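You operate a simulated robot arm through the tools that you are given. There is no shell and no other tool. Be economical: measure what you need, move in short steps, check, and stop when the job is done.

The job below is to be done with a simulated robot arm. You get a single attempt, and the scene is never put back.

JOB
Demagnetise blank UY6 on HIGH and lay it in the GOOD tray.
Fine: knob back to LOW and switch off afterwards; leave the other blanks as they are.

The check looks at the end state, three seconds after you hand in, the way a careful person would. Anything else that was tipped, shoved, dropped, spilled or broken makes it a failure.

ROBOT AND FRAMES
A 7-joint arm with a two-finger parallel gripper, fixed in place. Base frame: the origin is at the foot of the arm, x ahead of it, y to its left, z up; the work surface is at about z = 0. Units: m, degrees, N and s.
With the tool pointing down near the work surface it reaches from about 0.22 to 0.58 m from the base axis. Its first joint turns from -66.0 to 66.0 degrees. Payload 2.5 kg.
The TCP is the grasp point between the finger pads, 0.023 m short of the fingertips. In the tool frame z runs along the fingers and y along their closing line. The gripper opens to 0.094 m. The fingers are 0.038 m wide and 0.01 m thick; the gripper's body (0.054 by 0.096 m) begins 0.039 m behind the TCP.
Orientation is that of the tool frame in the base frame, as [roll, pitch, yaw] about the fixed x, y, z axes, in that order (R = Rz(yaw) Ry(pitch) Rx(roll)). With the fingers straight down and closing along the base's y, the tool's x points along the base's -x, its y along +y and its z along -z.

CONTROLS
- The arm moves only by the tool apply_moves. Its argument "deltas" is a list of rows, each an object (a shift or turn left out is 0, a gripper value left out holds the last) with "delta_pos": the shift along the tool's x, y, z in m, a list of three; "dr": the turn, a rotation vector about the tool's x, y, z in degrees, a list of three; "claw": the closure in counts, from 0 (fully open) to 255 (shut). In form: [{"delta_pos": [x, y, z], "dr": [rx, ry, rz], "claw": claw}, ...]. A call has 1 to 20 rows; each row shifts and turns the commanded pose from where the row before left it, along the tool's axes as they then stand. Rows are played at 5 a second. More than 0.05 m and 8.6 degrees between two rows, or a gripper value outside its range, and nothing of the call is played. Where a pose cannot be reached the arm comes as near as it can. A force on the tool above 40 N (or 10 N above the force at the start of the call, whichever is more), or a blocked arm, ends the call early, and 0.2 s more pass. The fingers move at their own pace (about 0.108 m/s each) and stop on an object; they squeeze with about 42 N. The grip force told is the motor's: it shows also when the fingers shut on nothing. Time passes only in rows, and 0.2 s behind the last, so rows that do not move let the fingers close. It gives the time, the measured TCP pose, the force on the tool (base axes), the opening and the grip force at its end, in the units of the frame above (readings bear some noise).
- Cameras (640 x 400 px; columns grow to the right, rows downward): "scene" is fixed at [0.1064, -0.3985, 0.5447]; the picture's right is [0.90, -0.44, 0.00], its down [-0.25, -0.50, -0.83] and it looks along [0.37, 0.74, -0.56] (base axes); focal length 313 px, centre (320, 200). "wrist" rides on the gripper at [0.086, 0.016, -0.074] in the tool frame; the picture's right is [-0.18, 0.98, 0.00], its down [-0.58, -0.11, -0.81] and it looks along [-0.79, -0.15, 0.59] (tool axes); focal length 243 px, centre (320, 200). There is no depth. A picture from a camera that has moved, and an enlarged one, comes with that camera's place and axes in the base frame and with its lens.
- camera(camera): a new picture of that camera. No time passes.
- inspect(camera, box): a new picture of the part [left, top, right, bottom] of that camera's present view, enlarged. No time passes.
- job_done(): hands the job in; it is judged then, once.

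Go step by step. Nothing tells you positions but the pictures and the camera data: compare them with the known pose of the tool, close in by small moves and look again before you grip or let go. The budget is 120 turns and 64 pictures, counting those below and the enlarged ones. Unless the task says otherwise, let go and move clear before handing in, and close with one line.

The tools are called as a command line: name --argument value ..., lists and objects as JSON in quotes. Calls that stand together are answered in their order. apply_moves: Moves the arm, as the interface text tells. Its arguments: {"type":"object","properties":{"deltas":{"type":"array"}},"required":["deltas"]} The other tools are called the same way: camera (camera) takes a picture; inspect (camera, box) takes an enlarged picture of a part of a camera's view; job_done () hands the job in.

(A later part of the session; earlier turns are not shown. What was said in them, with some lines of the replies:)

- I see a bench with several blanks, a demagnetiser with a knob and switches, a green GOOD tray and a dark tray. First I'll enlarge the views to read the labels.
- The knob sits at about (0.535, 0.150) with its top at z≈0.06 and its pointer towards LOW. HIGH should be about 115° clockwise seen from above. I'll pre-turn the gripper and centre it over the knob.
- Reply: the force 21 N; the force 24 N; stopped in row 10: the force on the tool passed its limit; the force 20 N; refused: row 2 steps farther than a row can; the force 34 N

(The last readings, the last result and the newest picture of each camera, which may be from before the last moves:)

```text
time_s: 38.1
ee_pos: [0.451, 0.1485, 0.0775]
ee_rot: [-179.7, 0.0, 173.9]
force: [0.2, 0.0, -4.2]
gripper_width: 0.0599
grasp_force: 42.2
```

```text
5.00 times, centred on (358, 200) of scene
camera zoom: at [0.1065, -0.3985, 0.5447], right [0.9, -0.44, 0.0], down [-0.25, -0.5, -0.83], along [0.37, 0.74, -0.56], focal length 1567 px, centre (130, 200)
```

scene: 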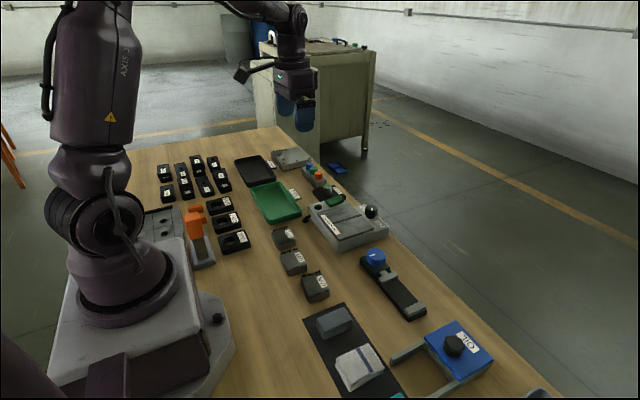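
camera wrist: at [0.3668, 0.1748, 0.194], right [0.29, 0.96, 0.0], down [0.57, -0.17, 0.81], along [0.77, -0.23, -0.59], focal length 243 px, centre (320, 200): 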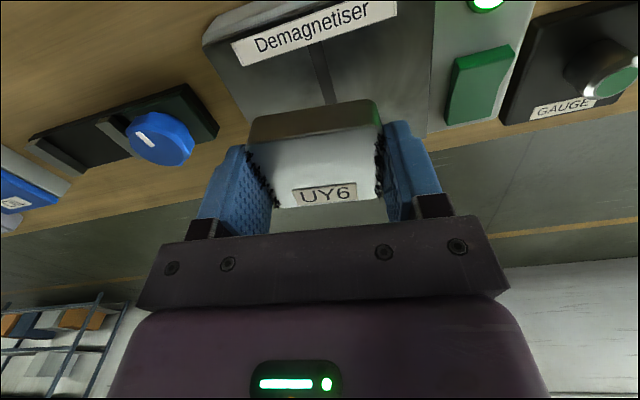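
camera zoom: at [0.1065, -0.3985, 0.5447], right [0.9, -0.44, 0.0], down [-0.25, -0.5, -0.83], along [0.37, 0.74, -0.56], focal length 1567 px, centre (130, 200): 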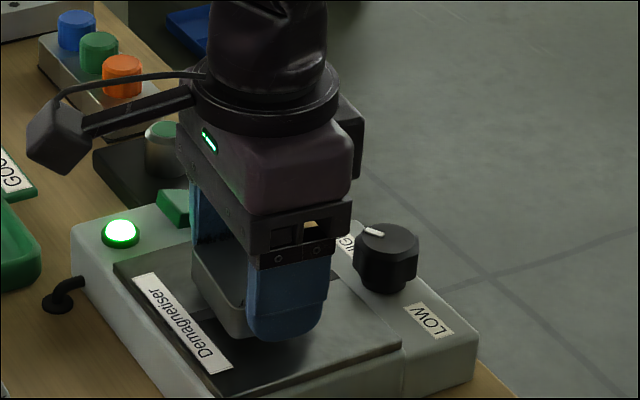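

apply_moves --deltas '[{"delta_pos": [0, 0, 0.0015]}, {"delta_pos": [0, 0, 0.0015]}, {}]'

apply_moves --deltas '[{"delta_pos": [0, 0, 0.0015]}, {}]'

```text
time_s: 38.9
ee_pos: [0.4517, 0.1502, 0.075]
ee_rot: [-179.8, 0.0, 173.9]
force: [0.3, 1.0, -4.4]
gripper_width: 0.0598
grasp_force: 41.9
```

```text
time_s: 39.5
ee_pos: [0.451, 0.1494, 0.0728]
ee_rot: [-179.8, 0.1, 173.9]
force: [0.4, -1.0, -5.0]
gripper_width: 0.0596
grasp_force: 42.2
```

apply_moves --deltas '[{"delta_pos": [0, 0, 0.001]}, {"delta_pos": [0, 0, 0.001]}, {}]'

inspect --camera "wrist" --box '[180, 0, 480, 220]'

```text
time_s: 40.3
ee_pos: [0.4506, 0.1495, 0.0714]
ee_rot: [-179.8, 0.0, 173.9]
force: [0.7, -0.3, -5.5]
gripper_width: 0.0599
grasp_force: 42.0
```

```text
1.82 times, centred on (330, 110) of wrist
camera zoom: at [0.3675, 0.1745, 0.1458], right [0.29, 0.96, 0.0], down [0.57, -0.17, 0.81], along [0.77, -0.23, -0.59], focal length 441 px, centre (302, 364)
```

zoom: 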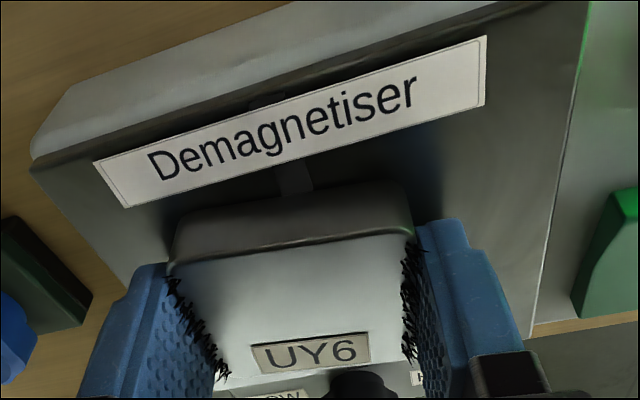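

apply_moves --deltas '[{"delta_pos": [0, 0, 0.001]}, {"delta_pos": [0, 0, 0.001]}, {}]'

apply_moves --deltas '[{"delta_pos": [0, 0, 0.001]}, {"delta_pos": [0, 0, 0.0005]}, {}]'

```text
time_s: 41.1
ee_pos: [0.4524, 0.1495, 0.0702]
ee_rot: [-179.7, 0.0, 173.8]
force: [-4.5, -2.7, 7.0]
gripper_width: 0.0597
grasp_force: 42.1
```

```text
time_s: 41.9
ee_pos: [0.4523, 0.1502, 0.0701]
ee_rot: [-179.9, 0.3, 173.8]
force: [-11.3, -6.7, 31.5]
gripper_width: 0.06
grasp_force: 42.0
```

apply_moves --deltas '[{"delta_pos": [0, 0, -0.0015]}, {}, {}, {}, {}, {}, {}, {}, {}, {}, {}, {}, {}, {}, {}]'

inspect --camera "wrist" --box '[180, 0, 480, 220]'

```text
time_s: 45.1
ee_pos: [0.4502, 0.1485, 0.0696]
ee_rot: [-179.8, 0.0, 173.9]
force: [-1.3, 1.3, -0.5]
gripper_width: 0.0598
grasp_force: 42.3
```

```text
1.82 times, centred on (330, 110) of wrist
camera zoom: at [0.3671, 0.1745, 0.1445], right [0.29, 0.96, 0.0], down [0.57, -0.17, 0.81], along [0.77, -0.23, -0.59], focal length 441 px, centre (302, 364)
```

zoom: 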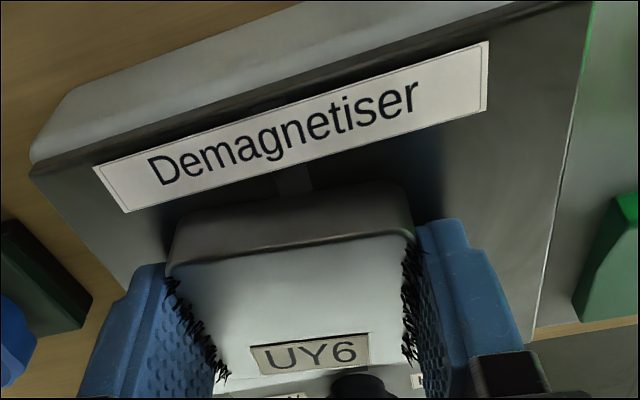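

apply_moves --deltas '[{"delta_pos": [0, 0, -0.003]}, {"delta_pos": [0, 0, -0.003]}, {"delta_pos": [0, 0, -0.003]}, {"delta_pos": [0, 0, -0.003]}, {"delta_pos": [0, 0, -0.003]}, {"delta_pos": [0, 0, -0.003]}, {"delta_pos": [0, 0, -0.003]}, {"delta_pos": [0, 0, -0.003]}, {"delta_pos": [0, 0, -0.003]}, {"delta_pos": [0, 0, -0.003]}, {"delta_pos": [0, 0, -0.003]}, {"delta_pos": [0, 0, -0.003]}, {"delta_pos": [0, 0, -0.003]}, {"delta_pos": [0, 0, -0.003]}, {"delta_pos": [0, 0, -0.003]}, {"delta_pos": [0, 0, -0.003]}, {"delta_pos": [0, 0, -0.003]}, {"delta_pos": [0, 0, -0.003]}, {"delta_pos": [0, 0, -0.003]}, {"delta_pos": [0, 0, -0.003]}]'

apply_moves --deltas '[{"delta_pos": [0, 0, -0.003]}, {"delta_pos": [0, 0, -0.003]}, {"delta_pos": [0, 0, -0.003]}, {"delta_pos": [0, 0, -0.003]}, {"delta_pos": [0, 0, -0.003]}, {"delta_pos": [0, 0, -0.003]}, {"delta_pos": [0, 0, -0.003]}, {"delta_pos": [0, 0, -0.003]}, {"delta_pos": [0, 0, -0.003]}, {"delta_pos": [0, 0, -0.003]}, {"delta_pos": [0, 0, -0.003]}, {"delta_pos": [0, 0, -0.003]}, {"delta_pos": [0, 0, -0.003]}, {"delta_pos": [0, 0, -0.003]}, {"delta_pos": [0, 0, -0.003]}, {"delta_pos": [0, 0, -0.003]}, {"delta_pos": [0, 0, -0.003]}, {"delta_pos": [0, 0, -0.003]}, {"delta_pos": [0, 0, -0.003]}, {"delta_pos": [0, 0, -0.003]}]'

camera --camera "wrist"

```text
time_s: 49.3
ee_pos: [0.4501, 0.1507, 0.129]
ee_rot: [-179.9, 0.1, 173.9]
force: [1.1, -0.4, -3.7]
gripper_width: 0.0598
grasp_force: 42.0
```

```text
time_s: 53.5
ee_pos: [0.4512, 0.1498, 0.1894]
ee_rot: [-179.9, 0.0, 173.9]
force: [0.0, 0.1, -4.5]
gripper_width: 0.0596
grasp_force: 41.9
```

```text
15 pictures are left
camera wrist: at [0.3676, 0.1752, 0.2646], right [0.29, 0.96, 0.0], down [0.57, -0.17, 0.81], along [0.77, -0.23, -0.59], focal length 243 px, centre (320, 200)
```

wrist: 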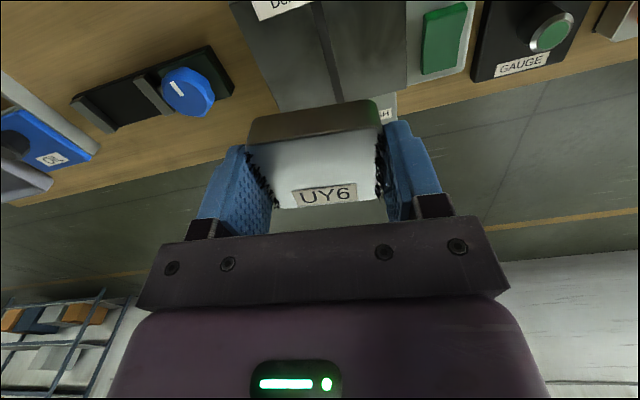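

inspect --camera "scene" --box '[300, 120, 412, 230]'

```text
3.64 times, centred on (356, 175) of scene
camera zoom: at [0.1065, -0.3985, 0.5447], right [0.9, -0.44, 0.0], down [-0.25, -0.5, -0.83], along [0.37, 0.74, -0.56], focal length 1140 px, centre (189, 291)
```

zoom: 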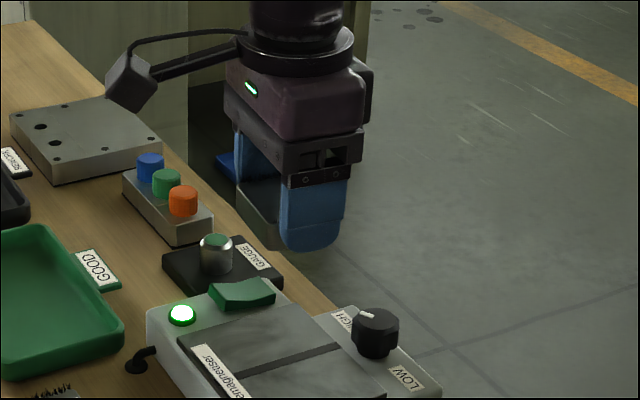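

apply_moves --deltas '[{"delta_pos": [0.005, 0, -0.005]}, {"delta_pos": [0.005, 0, -0.005]}, {"delta_pos": [0.005, 0, -0.005]}, {"delta_pos": [0.005, 0, -0.005]}, {"delta_pos": [0.005, 0, -0.005]}, {"delta_pos": [0.005, 0, -0.005]}, {"delta_pos": [0.005, 0, -0.005]}, {"delta_pos": [0.005, 0, -0.005]}, {"delta_pos": [0.005, 0, -0.005]}, {"delta_pos": [0.005, 0, -0.005]}, {"delta_pos": [0.005, 0, -0.005]}, {"delta_pos": [0.005, 0, -0.005]}, {"delta_pos": [0.005, 0, -0.005]}, {"delta_pos": [0.005, 0, -0.005]}, {"delta_pos": [0.005, 0, -0.005]}, {"delta_pos": [0.005, 0, -0.005]}, {"delta_pos": [0.005, 0, -0.005]}, {"delta_pos": [0.005, 0, -0.005]}, {"delta_pos": [0.005, 0, -0.005]}, {"delta_pos": [0.005, 0, -0.005]}]'

inspect --camera "wrist" --box '[180, 0, 480, 220]'

```text
time_s: 57.7
ee_pos: [0.3511, 0.1617, 0.2898]
ee_rot: [-179.8, -0.1, 173.9]
force: [0.7, -0.2, -4.8]
gripper_width: 0.0597
grasp_force: 41.5
```

```text
1.82 times, centred on (330, 110) of wrist
camera zoom: at [0.2681, 0.1866, 0.3646], right [0.29, 0.96, 0.0], down [0.57, -0.17, 0.81], along [0.77, -0.23, -0.59], focal length 441 px, centre (302, 364)
```

zoom: 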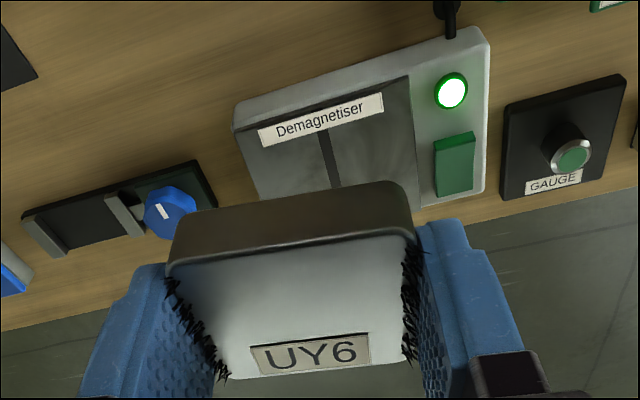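

apply_moves --deltas '[{"delta_pos": [-0.0097, 0.0023, 0.008]}, {"delta_pos": [-0.0097, 0.0023, 0.013]}, {"delta_pos": [-0.0097, 0.0023, 0.013]}, {"delta_pos": [-0.0097, 0.0023, 0.013]}, {"delta_pos": [-0.0097, 0.0023, 0.013]}, {"delta_pos": [-0.0097, 0.0023, 0.013]}, {"delta_pos": [-0.0097, 0.0023, 0.013]}, {"delta_pos": [-0.0097, 0.0023, 0.013]}, {"delta_pos": [-0.0097, 0.0023, 0.013]}, {"delta_pos": [-0.0097, 0.0023, 0.013]}, {"delta_pos": [0, 0, 0.015]}, {"delta_pos": [0, 0, 0.015]}, {"delta_pos": [0, 0, 0.015]}, {"delta_pos": [0, 0, 0.015]}, {"delta_pos": [0, 0, 0.012]}, {"delta_pos": [0, 0, 0.008]}, {}]'

apply_moves --deltas '[{"delta_pos": [0, 0, 0.003]}, {"delta_pos": [0, 0, 0.002]}, {"delta_pos": [0, 0, 0.001]}, {}, {}]'

```text
time_s: 61.3
ee_pos: [0.4483, 0.1728, 0.084]
ee_rot: [-179.8, 0.1, 173.9]
force: [0.4, -0.9, -4.8]
gripper_width: 0.06
grasp_force: 41.8
```

```text
time_s: 62.5
ee_pos: [0.45, 0.174, 0.078]
ee_rot: [-179.8, -0.1, 173.8]
force: [-0.3, 0.2, -4.6]
gripper_width: 0.0595
grasp_force: 41.6
```

apply_moves --deltas '[{"delta_pos": [0, 0, 0.003]}, {"delta_pos": [0, 0, 0.002]}, {"delta_pos": [0, 0, 0.0018]}, {}, {}, {"delta_pos": [-0.0003, -0.003, 0]}, {"delta_pos": [-0.0003, -0.003, 0]}, {"delta_pos": [-0.0003, -0.003, 0]}, {"delta_pos": [-0.0003, -0.003, 0]}, {"delta_pos": [-0.0003, -0.003, 0]}, {"delta_pos": [-0.0003, -0.003, 0]}, {"delta_pos": [-0.0003, -0.003, 0]}, {"delta_pos": [-0.0003, -0.003, 0]}, {"delta_pos": [-0.0003, -0.003, 0]}, {"delta_pos": [-0.0003, -0.003, 0]}, {"delta_pos": [-0.0003, -0.003, 0]}, {"delta_pos": [-0.0003, -0.003, 0]}, {"delta_pos": [-0.0003, -0.003, 0]}, {"delta_pos": [-0.0003, -0.003, 0]}, {"delta_pos": [-0.0003, -0.003, 0]}]'

inspect --camera "wrist" --box '[180, 0, 480, 220]'

```text
time_s: 66.7
ee_pos: [0.4497, 0.1276, 0.0719]
ee_rot: [-179.7, 0.0, 173.9]
force: [0.3, 0.4, -4.9]
gripper_width: 0.0598
grasp_force: 42.4
```

```text
1.82 times, centred on (330, 110) of wrist
camera zoom: at [0.366, 0.1526, 0.1465], right [0.29, 0.96, 0.0], down [0.57, -0.17, 0.81], along [0.77, -0.23, -0.59], focal length 441 px, centre (302, 364)
```

zoom: 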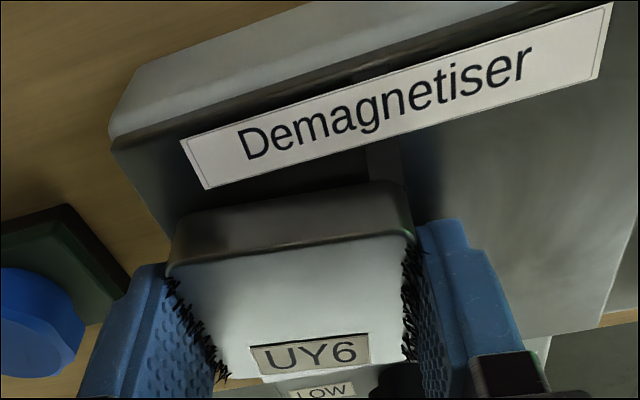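

apply_moves --deltas '[{"delta_pos": [-0.0003, -0.003, 0]}, {"delta_pos": [-0.0003, -0.003, 0]}, {"delta_pos": [-0.0003, -0.003, 0]}, {"delta_pos": [-0.0003, -0.003, 0]}, {"delta_pos": [-0.0003, -0.003, 0]}, {"delta_pos": [-0.0003, -0.003, 0]}, {"delta_pos": [-0.0003, -0.003, 0]}, {"delta_pos": [-0.0003, -0.003, -0.001]}, {"delta_pos": [-0.0003, -0.003, -0.002]}, {"delta_pos": [-0.0003, -0.003, -0.002]}, {"delta_pos": [-0.0003, -0.003, -0.003]}, {"delta_pos": [-0.0003, -0.003, -0.003]}, {"delta_pos": [-0.0003, -0.003, -0.003]}, {"delta_pos": [-0.0003, -0.003, -0.003]}, {"delta_pos": [-0.0003, -0.003, -0.003]}, {"delta_pos": [-0.0003, -0.003, -0.003]}, {"delta_pos": [-0.0003, -0.003, -0.003]}, {"delta_pos": [-0.0003, -0.003, -0.003]}, {"delta_pos": [-0.0003, -0.003, -0.003]}, {"delta_pos": [-0.0003, -0.003, -0.003]}]'

apply_moves --deltas '[{"delta_pos": [0, -0.002, -0.004]}, {"delta_pos": [0, -0.002, -0.004]}, {"delta_pos": [0, -0.002, -0.004]}, {"delta_pos": [0, -0.002, -0.004]}, {"delta_pos": [0, -0.002, -0.004]}, {"delta_pos": [0, -0.002, -0.004]}, {"delta_pos": [0, -0.002, -0.004]}, {"delta_pos": [0, -0.002, -0.004]}, {"delta_pos": [0, -0.002, -0.004]}, {"delta_pos": [0, -0.002, -0.004]}, {"delta_pos": [0, -0.002, -0.004]}, {"delta_pos": [0, -0.002, -0.004]}, {"delta_pos": [0, -0.002, -0.004]}, {"delta_pos": [0, -0.002, -0.004]}, {"delta_pos": [0, -0.002, -0.004]}]'

inspect --camera "wrist" --box '[180, 0, 480, 220]'

```text
time_s: 70.9
ee_pos: [0.4489, 0.0674, 0.1055]
ee_rot: [-179.8, 0.0, 173.9]
force: [-0.3, 0.3, -4.9]
gripper_width: 0.0601
grasp_force: 42.1
```

```text
time_s: 74.1
ee_pos: [0.4475, 0.0375, 0.1661]
ee_rot: [-179.7, 0.0, 173.9]
force: [-1.6, 0.3, -4.2]
gripper_width: 0.0596
grasp_force: 41.7
```

```text
1.82 times, centred on (330, 110) of wrist
camera zoom: at [0.3638, 0.0632, 0.2413], right [0.29, 0.96, 0.0], down [0.57, -0.17, 0.81], along [0.77, -0.23, -0.59], focal length 441 px, centre (302, 364)
```

zoom: 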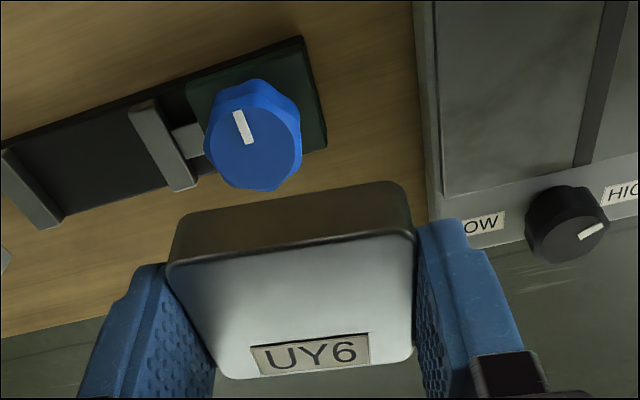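

UY6's filings are gone, so it looks demagnetised. Next I carry it high and wide of the field, over to the GOOD tray centred at about (0.334, 0.355).

apply_moves --deltas '[{"delta_pos": [0.006, -0.001, -0.006]}, {"delta_pos": [0.015, -0.0015, -0.012]}, {"delta_pos": [0.015, -0.0015, -0.015]}, {"delta_pos": [0.015, -0.0015, -0.015]}, {"delta_pos": [0.015, -0.0015, -0.015]}, {"delta_pos": [0.015, -0.0015, -0.015]}, {"delta_pos": [0.015, -0.0015, -0.015]}, {"delta_pos": [0.012, -0.0015, -0.012]}, {"delta_pos": [0.004, 0, -0.01]}, {}]'

apply_moves --deltas '[{"delta_pos": [0.001, 0.0096, 0]}, {"delta_pos": [0.0019, 0.018, 0]}, {"delta_pos": [0.0019, 0.018, 0]}, {"delta_pos": [0.0019, 0.018, 0]}, {"delta_pos": [0.0019, 0.018, 0]}, {"delta_pos": [0.0019, 0.018, 0]}, {"delta_pos": [0.0019, 0.018, 0]}, {"delta_pos": [0.0019, 0.018, 0]}, {"delta_pos": [0.0019, 0.018, 0]}, {"delta_pos": [0.0019, 0.018, 0]}, {"delta_pos": [0.0019, 0.018, 0]}, {"delta_pos": [0.0019, 0.018, 0]}, {"delta_pos": [0.0019, 0.018, 0]}, {"delta_pos": [0.0019, 0.018, 0]}, {"delta_pos": [0.0019, 0.018, 0]}, {"delta_pos": [0.0019, 0.018, 0]}, {"delta_pos": [0.0019, 0.018, 0]}, {"delta_pos": [0.0019, 0.018, 0]}, {"delta_pos": [0.001, 0.0085, 0]}, {}]'

```text
time_s: 76.3
ee_pos: [0.3338, 0.038, 0.2823]
ee_rot: [-179.7, 0.0, 173.9]
force: [-0.5, 0.0, -4.2]
gripper_width: 0.0599
grasp_force: 42.3
```

```text
time_s: 80.5
ee_pos: [0.3334, 0.3642, 0.2804]
ee_rot: [-179.7, 0.0, 173.9]
force: [-0.7, 0.2, -4.3]
gripper_width: 0.0598
grasp_force: 42.6
```

Above the tray now. I'll descend to a check height and look.

apply_moves --deltas '[{"delta_pos": [0, -0.006, 0.01]}, {"delta_pos": [0, 0, 0.018]}, {"delta_pos": [0, 0, 0.018]}, {"delta_pos": [0, 0, 0.018]}, {"delta_pos": [0, 0, 0.018]}, {"delta_pos": [0, 0, 0.018]}, {"delta_pos": [0, 0, 0.018]}, {"delta_pos": [0, 0, 0.018]}, {"delta_pos": [0, 0, 0.018]}, {"delta_pos": [0, 0, 0.018]}, {"delta_pos": [0, 0, 0.01]}, {}]'

camera --camera "scene"

camera --camera "wrist"

```text
time_s: 83.1
ee_pos: [0.3331, 0.3575, 0.0988]
ee_rot: [-179.7, -0.1, 173.9]
force: [-0.7, 0.4, -3.9]
gripper_width: 0.0599
grasp_force: 42.3
```

```text
10 pictures are left
```

scene: 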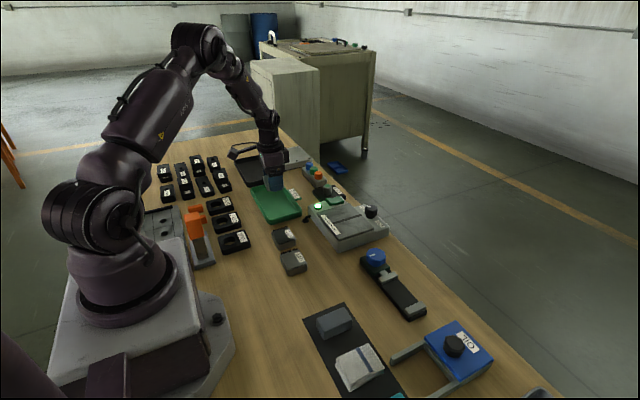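

```text
9 pictures are left
camera wrist: at [0.2498, 0.3827, 0.1738], right [0.29, 0.96, 0.0], down [0.57, -0.17, 0.81], along [0.77, -0.23, -0.59], focal length 243 px, centre (320, 200)
```

wrist: 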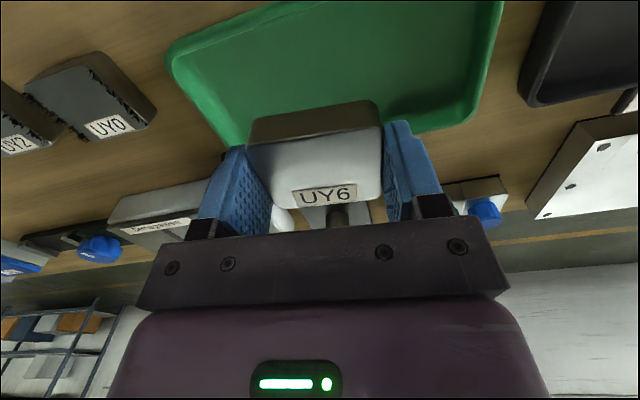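

apply_moves --deltas '[{"delta_pos": [0.01, 0.01, 0.0]}, {"delta_pos": [0, 0, 0.015]}, {"delta_pos": [0, 0, 0.015]}, {"delta_pos": [0, 0, 0.012]}, {"delta_pos": [0, 0, 0.01]}, {}]'

camera --camera "wrist"

```text
time_s: 84.5
ee_pos: [0.3238, 0.3696, 0.046]
ee_rot: [-179.8, 0.0, 173.8]
force: [0.5, 0.6, -4.7]
gripper_width: 0.0599
grasp_force: 41.8
```

```text
8 pictures are left
camera wrist: at [0.2415, 0.3945, 0.1213], right [0.29, 0.96, 0.0], down [0.57, -0.17, 0.81], along [0.77, -0.23, -0.59], focal length 243 px, centre (320, 200)
```

wrist: 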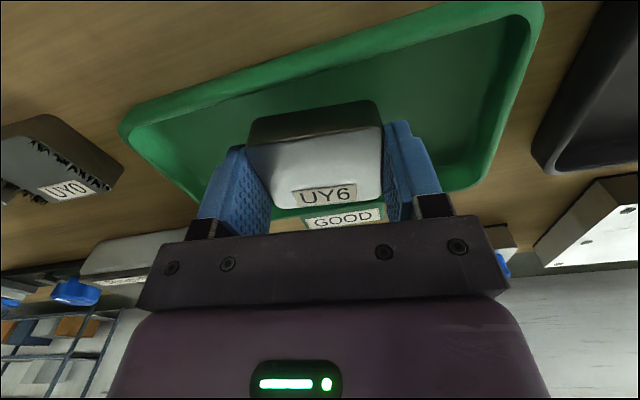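

apply_moves --deltas '[{"delta_pos": [0, 0, 0.006]}, {"delta_pos": [0, 0, 0.004]}, {"delta_pos": [0, 0, 0.002]}, {}]'

apply_moves --deltas '[{"delta_pos": [0, 0, 0.0015]}, {"delta_pos": [0, 0, 0.0015]}, {}]'

```text
time_s: 85.5
ee_pos: [0.325, 0.3689, 0.0337]
ee_rot: [-179.8, 0.0, 174.0]
force: [0.9, 0.1, -5.0]
gripper_width: 0.0596
grasp_force: 41.9
```

```text
time_s: 86.3
ee_pos: [0.3233, 0.3678, 0.032]
ee_rot: [-179.8, 0.0, 173.9]
force: [-0.2, 0.3, -4.1]
gripper_width: 0.0599
grasp_force: 42.2
```

apply_moves --deltas '[{"delta_pos": [0, 0, 0.001]}, {"delta_pos": [0, 0, 0.001]}, {}]'

apply_moves --deltas '[{"delta_pos": [0, 0, 0.001]}, {}]'

```text
time_s: 87.1
ee_pos: [0.3252, 0.3683, 0.0293]
ee_rot: [-179.8, 0.0, 173.9]
force: [0.3, 0.4, -5.0]
gripper_width: 0.06
grasp_force: 42.0
```

```text
time_s: 87.7
ee_pos: [0.325, 0.3679, 0.0294]
ee_rot: [-179.8, 0.0, 173.9]
force: [-0.3, -1.8, 1.6]
gripper_width: 0.0596
grasp_force: 41.8
```

apply_moves --deltas '[{"claw": 60}, {}, {"claw": 30}, {"delta_pos": [0, 0, -0.01]}, {"delta_pos": [0, 0, -0.02]}, {"delta_pos": [0, 0, -0.04]}, {"delta_pos": [0, 0, -0.04]}, {"delta_pos": [0, 0, -0.03]}, {}]'

inspect --camera "wrist" --box '[140, 0, 540, 220]'

```text
time_s: 89.7
ee_pos: [0.3248, 0.3699, 0.1671]
ee_rot: [-179.6, 0.0, 173.9]
force: [0.7, -0.4, -0.5]
gripper_width: 0.0829
grasp_force: 0.0
```

```text
1.60 times, centred on (340, 110) of wrist
camera zoom: at [0.242, 0.3947, 0.242], right [0.29, 0.96, 0.0], down [0.57, -0.17, 0.81], along [0.77, -0.23, -0.59], focal length 388 px, centre (288, 344)
```

zoom: 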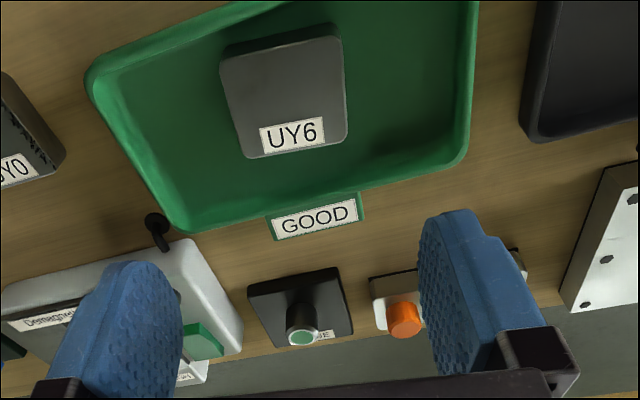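

apply_moves --deltas '[{"delta_pos": [-0.03276, -0.02801, 0], "claw": 0}, {"delta_pos": [-0.03276, -0.02801, 0]}, {"delta_pos": [-0.03276, -0.02801, 0]}, {"delta_pos": [-0.03276, -0.02801, 0]}, {"delta_pos": [-0.03276, -0.02801, 0]}, {"delta_pos": [-0.03276, -0.02801, 0]}, {"delta_pos": [-0.03276, -0.02801, 0]}, {"dr": [0, 0, 7.42]}, {"dr": [0, 0, 7.42]}, {"dr": [0, 0, 7.42]}, {"dr": [0, 0, 7.42]}, {"dr": [0, 0, 7.42]}, {"dr": [0, 0, 7.42]}, {"dr": [0, 0, 7.42]}, {"dr": [0, 0, 7.42]}, {}]'

```text
time_s: 93.1
ee_pos: [0.5323, 0.1502, 0.1694]
ee_rot: [-179.9, 0.3, 114.4]
force: [0.1, -0.6, -0.6]
gripper_width: 0.0937
grasp_force: 0.1
```

apply_moves --deltas '[{"delta_pos": [0, 0, 0.04]}, {"delta_pos": [0, 0, 0.035]}, {"delta_pos": [0, 0, 0.015]}, {"delta_pos": [0, 0, 0.008]}, {}, {"claw": 140}, {"claw": 255}, {}, {}]'

inspect --camera "wrist" --box '[220, 50, 420, 240]'

```text
time_s: 95.1
ee_pos: [0.5335, 0.1518, 0.0719]
ee_rot: [179.7, 0.2, 114.5]
force: [25.0, 9.8, -13.2]
gripper_width: 0.0336
grasp_force: 44.9
```

```text
2.11 times, centred on (320, 145) of wrist
camera zoom: at [0.5125, 0.2371, 0.1473], right [0.97, 0.24, 0.01], down [0.14, -0.57, 0.81], along [0.2, -0.78, -0.59], focal length 511 px, centre (320, 316)
```

zoom: 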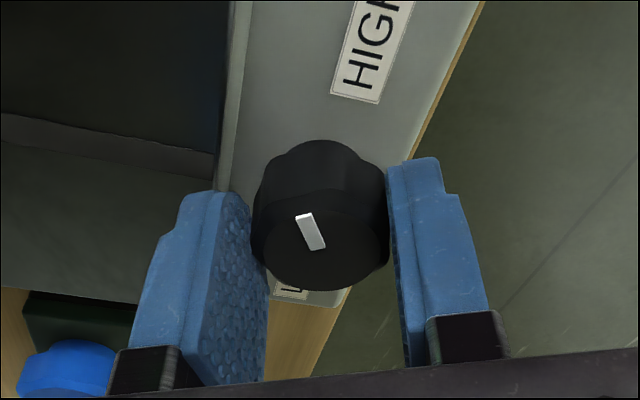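

apply_moves --deltas '[{"delta_pos": [0, 0.002, 0.001]}, {}, {"dr": [0, 0, -6]}, {"dr": [0, 0, -6]}, {"dr": [0, 0, -6]}, {"dr": [0, 0, -6]}, {"dr": [0, 0, -6]}, {}]'

```text
time_s: 96.9
ee_pos: [0.5341, 0.1506, 0.0708]
ee_rot: [-179.8, 0.0, 144.8]
force: [-18.4, 2.4, 27.5]
gripper_width: 0.0332
grasp_force: 44.5
```

apply_moves --deltas '[{"delta_pos": [0.0008, -0.0006, -0.0012]}, {"dr": [0, 0, -6]}, {"dr": [0, 0, -6]}, {"dr": [0, 0, -6]}, {"dr": [0, 0, -6]}, {"dr": [0, 0, -6]}, {}]'

```text
time_s: 98.5
ee_pos: [0.5326, 0.1512, 0.0704]
ee_rot: [-179.8, 0.1, 174.8]
force: [14.1, 8.7, -15.8]
gripper_width: 0.0334
grasp_force: 44.6
```

apply_moves --deltas '[{"delta_pos": [-0.0007, 0.0005, 0.0005]}, {"dr": [0, 0, -6]}, {"dr": [0, 0, -6]}, {"dr": [0, 0, -6]}, {"dr": [0, 0, -6]}, {"dr": [0, 0, -6]}, {}]'

apply_moves --deltas '[{"dr": [0, 0, -6]}, {"dr": [0, 0, -6]}, {"dr": [0, 0, -6]}, {"dr": [0, 0, -6]}, {"dr": [0, 0, -6]}, {"dr": [0, 0, -2]}, {}]'

inspect --camera "wrist" --box '[220, 50, 420, 240]'

```text
time_s: 100.1
ee_pos: [0.5333, 0.1503, 0.0698]
ee_rot: [-179.8, -0.2, -155.4]
force: [5.8, -0.7, -15.3]
gripper_width: 0.0334
grasp_force: 44.8
```

```text
time_s: 101.7
ee_pos: [0.5343, 0.1493, 0.07]
ee_rot: [-179.9, -0.3, -123.5]
force: [3.0, -10.1, -14.0]
gripper_width: 0.0334
grasp_force: 45.3
```

```text
2.11 times, centred on (320, 145) of wrist
camera zoom: at [0.4733, 0.0861, 0.1467], right [-0.72, 0.7, 0.0], down [0.41, 0.43, 0.8], along [0.56, 0.58, -0.6], focal length 511 px, centre (320, 316)
```

zoom: 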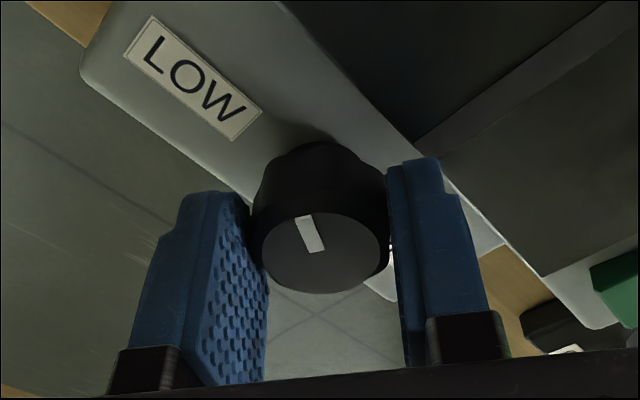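

apply_moves --deltas '[{"claw": 0}, {}, {"delta_pos": [0, 0, -0.04]}, {"delta_pos": [0, 0, -0.05]}, {"delta_pos": [-0.0116, 0.0393, 0], "claw": 255}, {"delta_pos": [-0.0116, 0.0393, 0]}, {"delta_pos": [-0.0116, 0.0393, 0]}, {"dr": [0, 0, -8]}, {"dr": [0, 0, -8]}, {"dr": [0, 0, -8]}, {"dr": [0, 0, -8]}, {"dr": [0, 0, -1.5]}, {}]'

inspect --camera "scene" --box '[290, 150, 402, 220]'

```text
time_s: 104.5
ee_pos: [0.4542, 0.2451, 0.1618]
ee_rot: [-180.0, -0.1, -89.9]
force: [-0.7, -0.2, 0.3]
gripper_width: 0.0002
grasp_force: 42.1
```

```text
5.71 times, centred on (346, 185) of scene
camera zoom: at [0.1064, -0.3985, 0.5447], right [0.9, -0.44, 0.0], down [-0.25, -0.5, -0.83], along [0.37, 0.74, -0.56], focal length 1791 px, centre (171, 286)
```

zoom: 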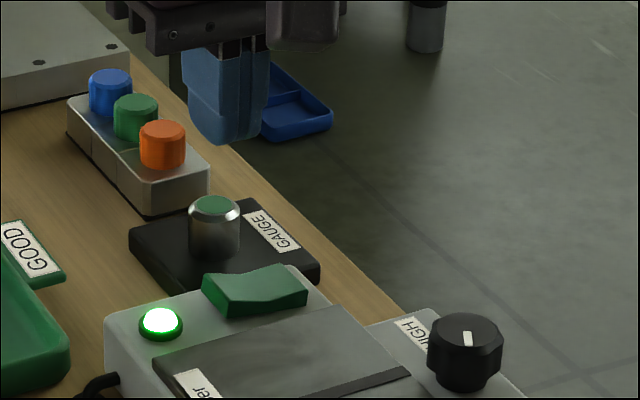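

apply_moves --deltas '[{"delta_pos": [0.002, 0, 0.04]}, {"delta_pos": [0, 0, 0.035]}, {"delta_pos": [0, 0, 0.005]}, {"delta_pos": [0, 0, 0.005]}, {"delta_pos": [0, 0, 0.004]}, {"delta_pos": [0, 0, 0.003]}, {"delta_pos": [0, 0, 0.002]}, {}]'

inspect --camera "scene" --box '[290, 150, 402, 220]'

```text
time_s: 105.9
ee_pos: [0.4544, 0.2425, 0.0749]
ee_rot: [-180.0, -0.2, -90.0]
force: [-4.1, -3.5, 6.0]
gripper_width: 0.0
grasp_force: 41.9
stopped in row 6: the force on the tool passed its limit (the readings are from after the stop); the commanded pose is now the measured one
```

```text
5.71 times, centred on (346, 185) of scene
camera zoom: at [0.1064, -0.3986, 0.5446], right [0.9, -0.44, 0.0], down [-0.25, -0.5, -0.83], along [0.37, 0.74, -0.56], focal length 1791 px, centre (171, 286)
```

zoom: 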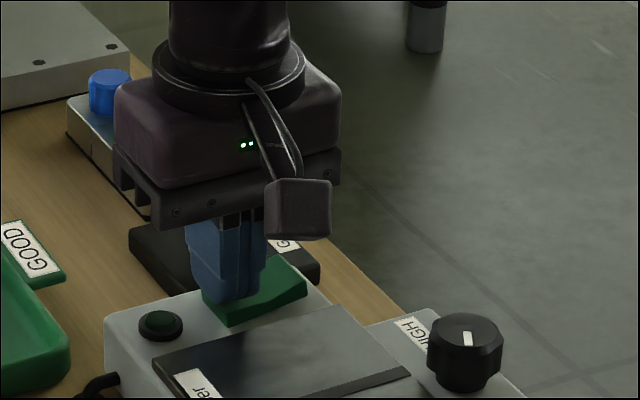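

The lamp is off and the knob is at LOW. I'll lift clear and take one last look.

apply_moves --deltas '[{"delta_pos": [0, 0, -0.04]}, {"delta_pos": [0, 0, -0.05]}, {"delta_pos": [0, 0, -0.05]}, {"delta_pos": [0.04, 0, -0.02]}, {}, {}]'

inspect --camera "scene" --box '[230, 150, 410, 290]'

```text
time_s: 107.3
ee_pos: [0.4559, 0.2026, 0.2327]
ee_rot: [-179.9, -0.2, -90.1]
force: [0.4, -0.4, 0.1]
gripper_width: 0.0002
grasp_force: 42.5
```

```text
2.86 times, centred on (320, 220) of scene
camera zoom: at [0.1064, -0.3986, 0.5447], right [0.9, -0.44, 0.0], down [-0.25, -0.5, -0.83], along [0.37, 0.74, -0.56], focal length 896 px, centre (320, 143)
```

zoom: 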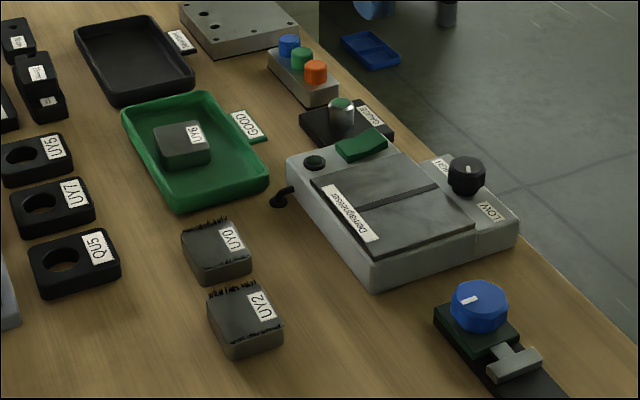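

UY6 lies in the GOOD tray without filings, the knob is at LOW, the lamp is off, and the other blanks are where they were. I'm handing in.

job_done

```text
The job is handed in.
```

UY6 was demagnetised on HIGH and is lying in the GOOD tray; the knob is back at LOW, the demagnetiser is off, and the other blanks were left as they were.
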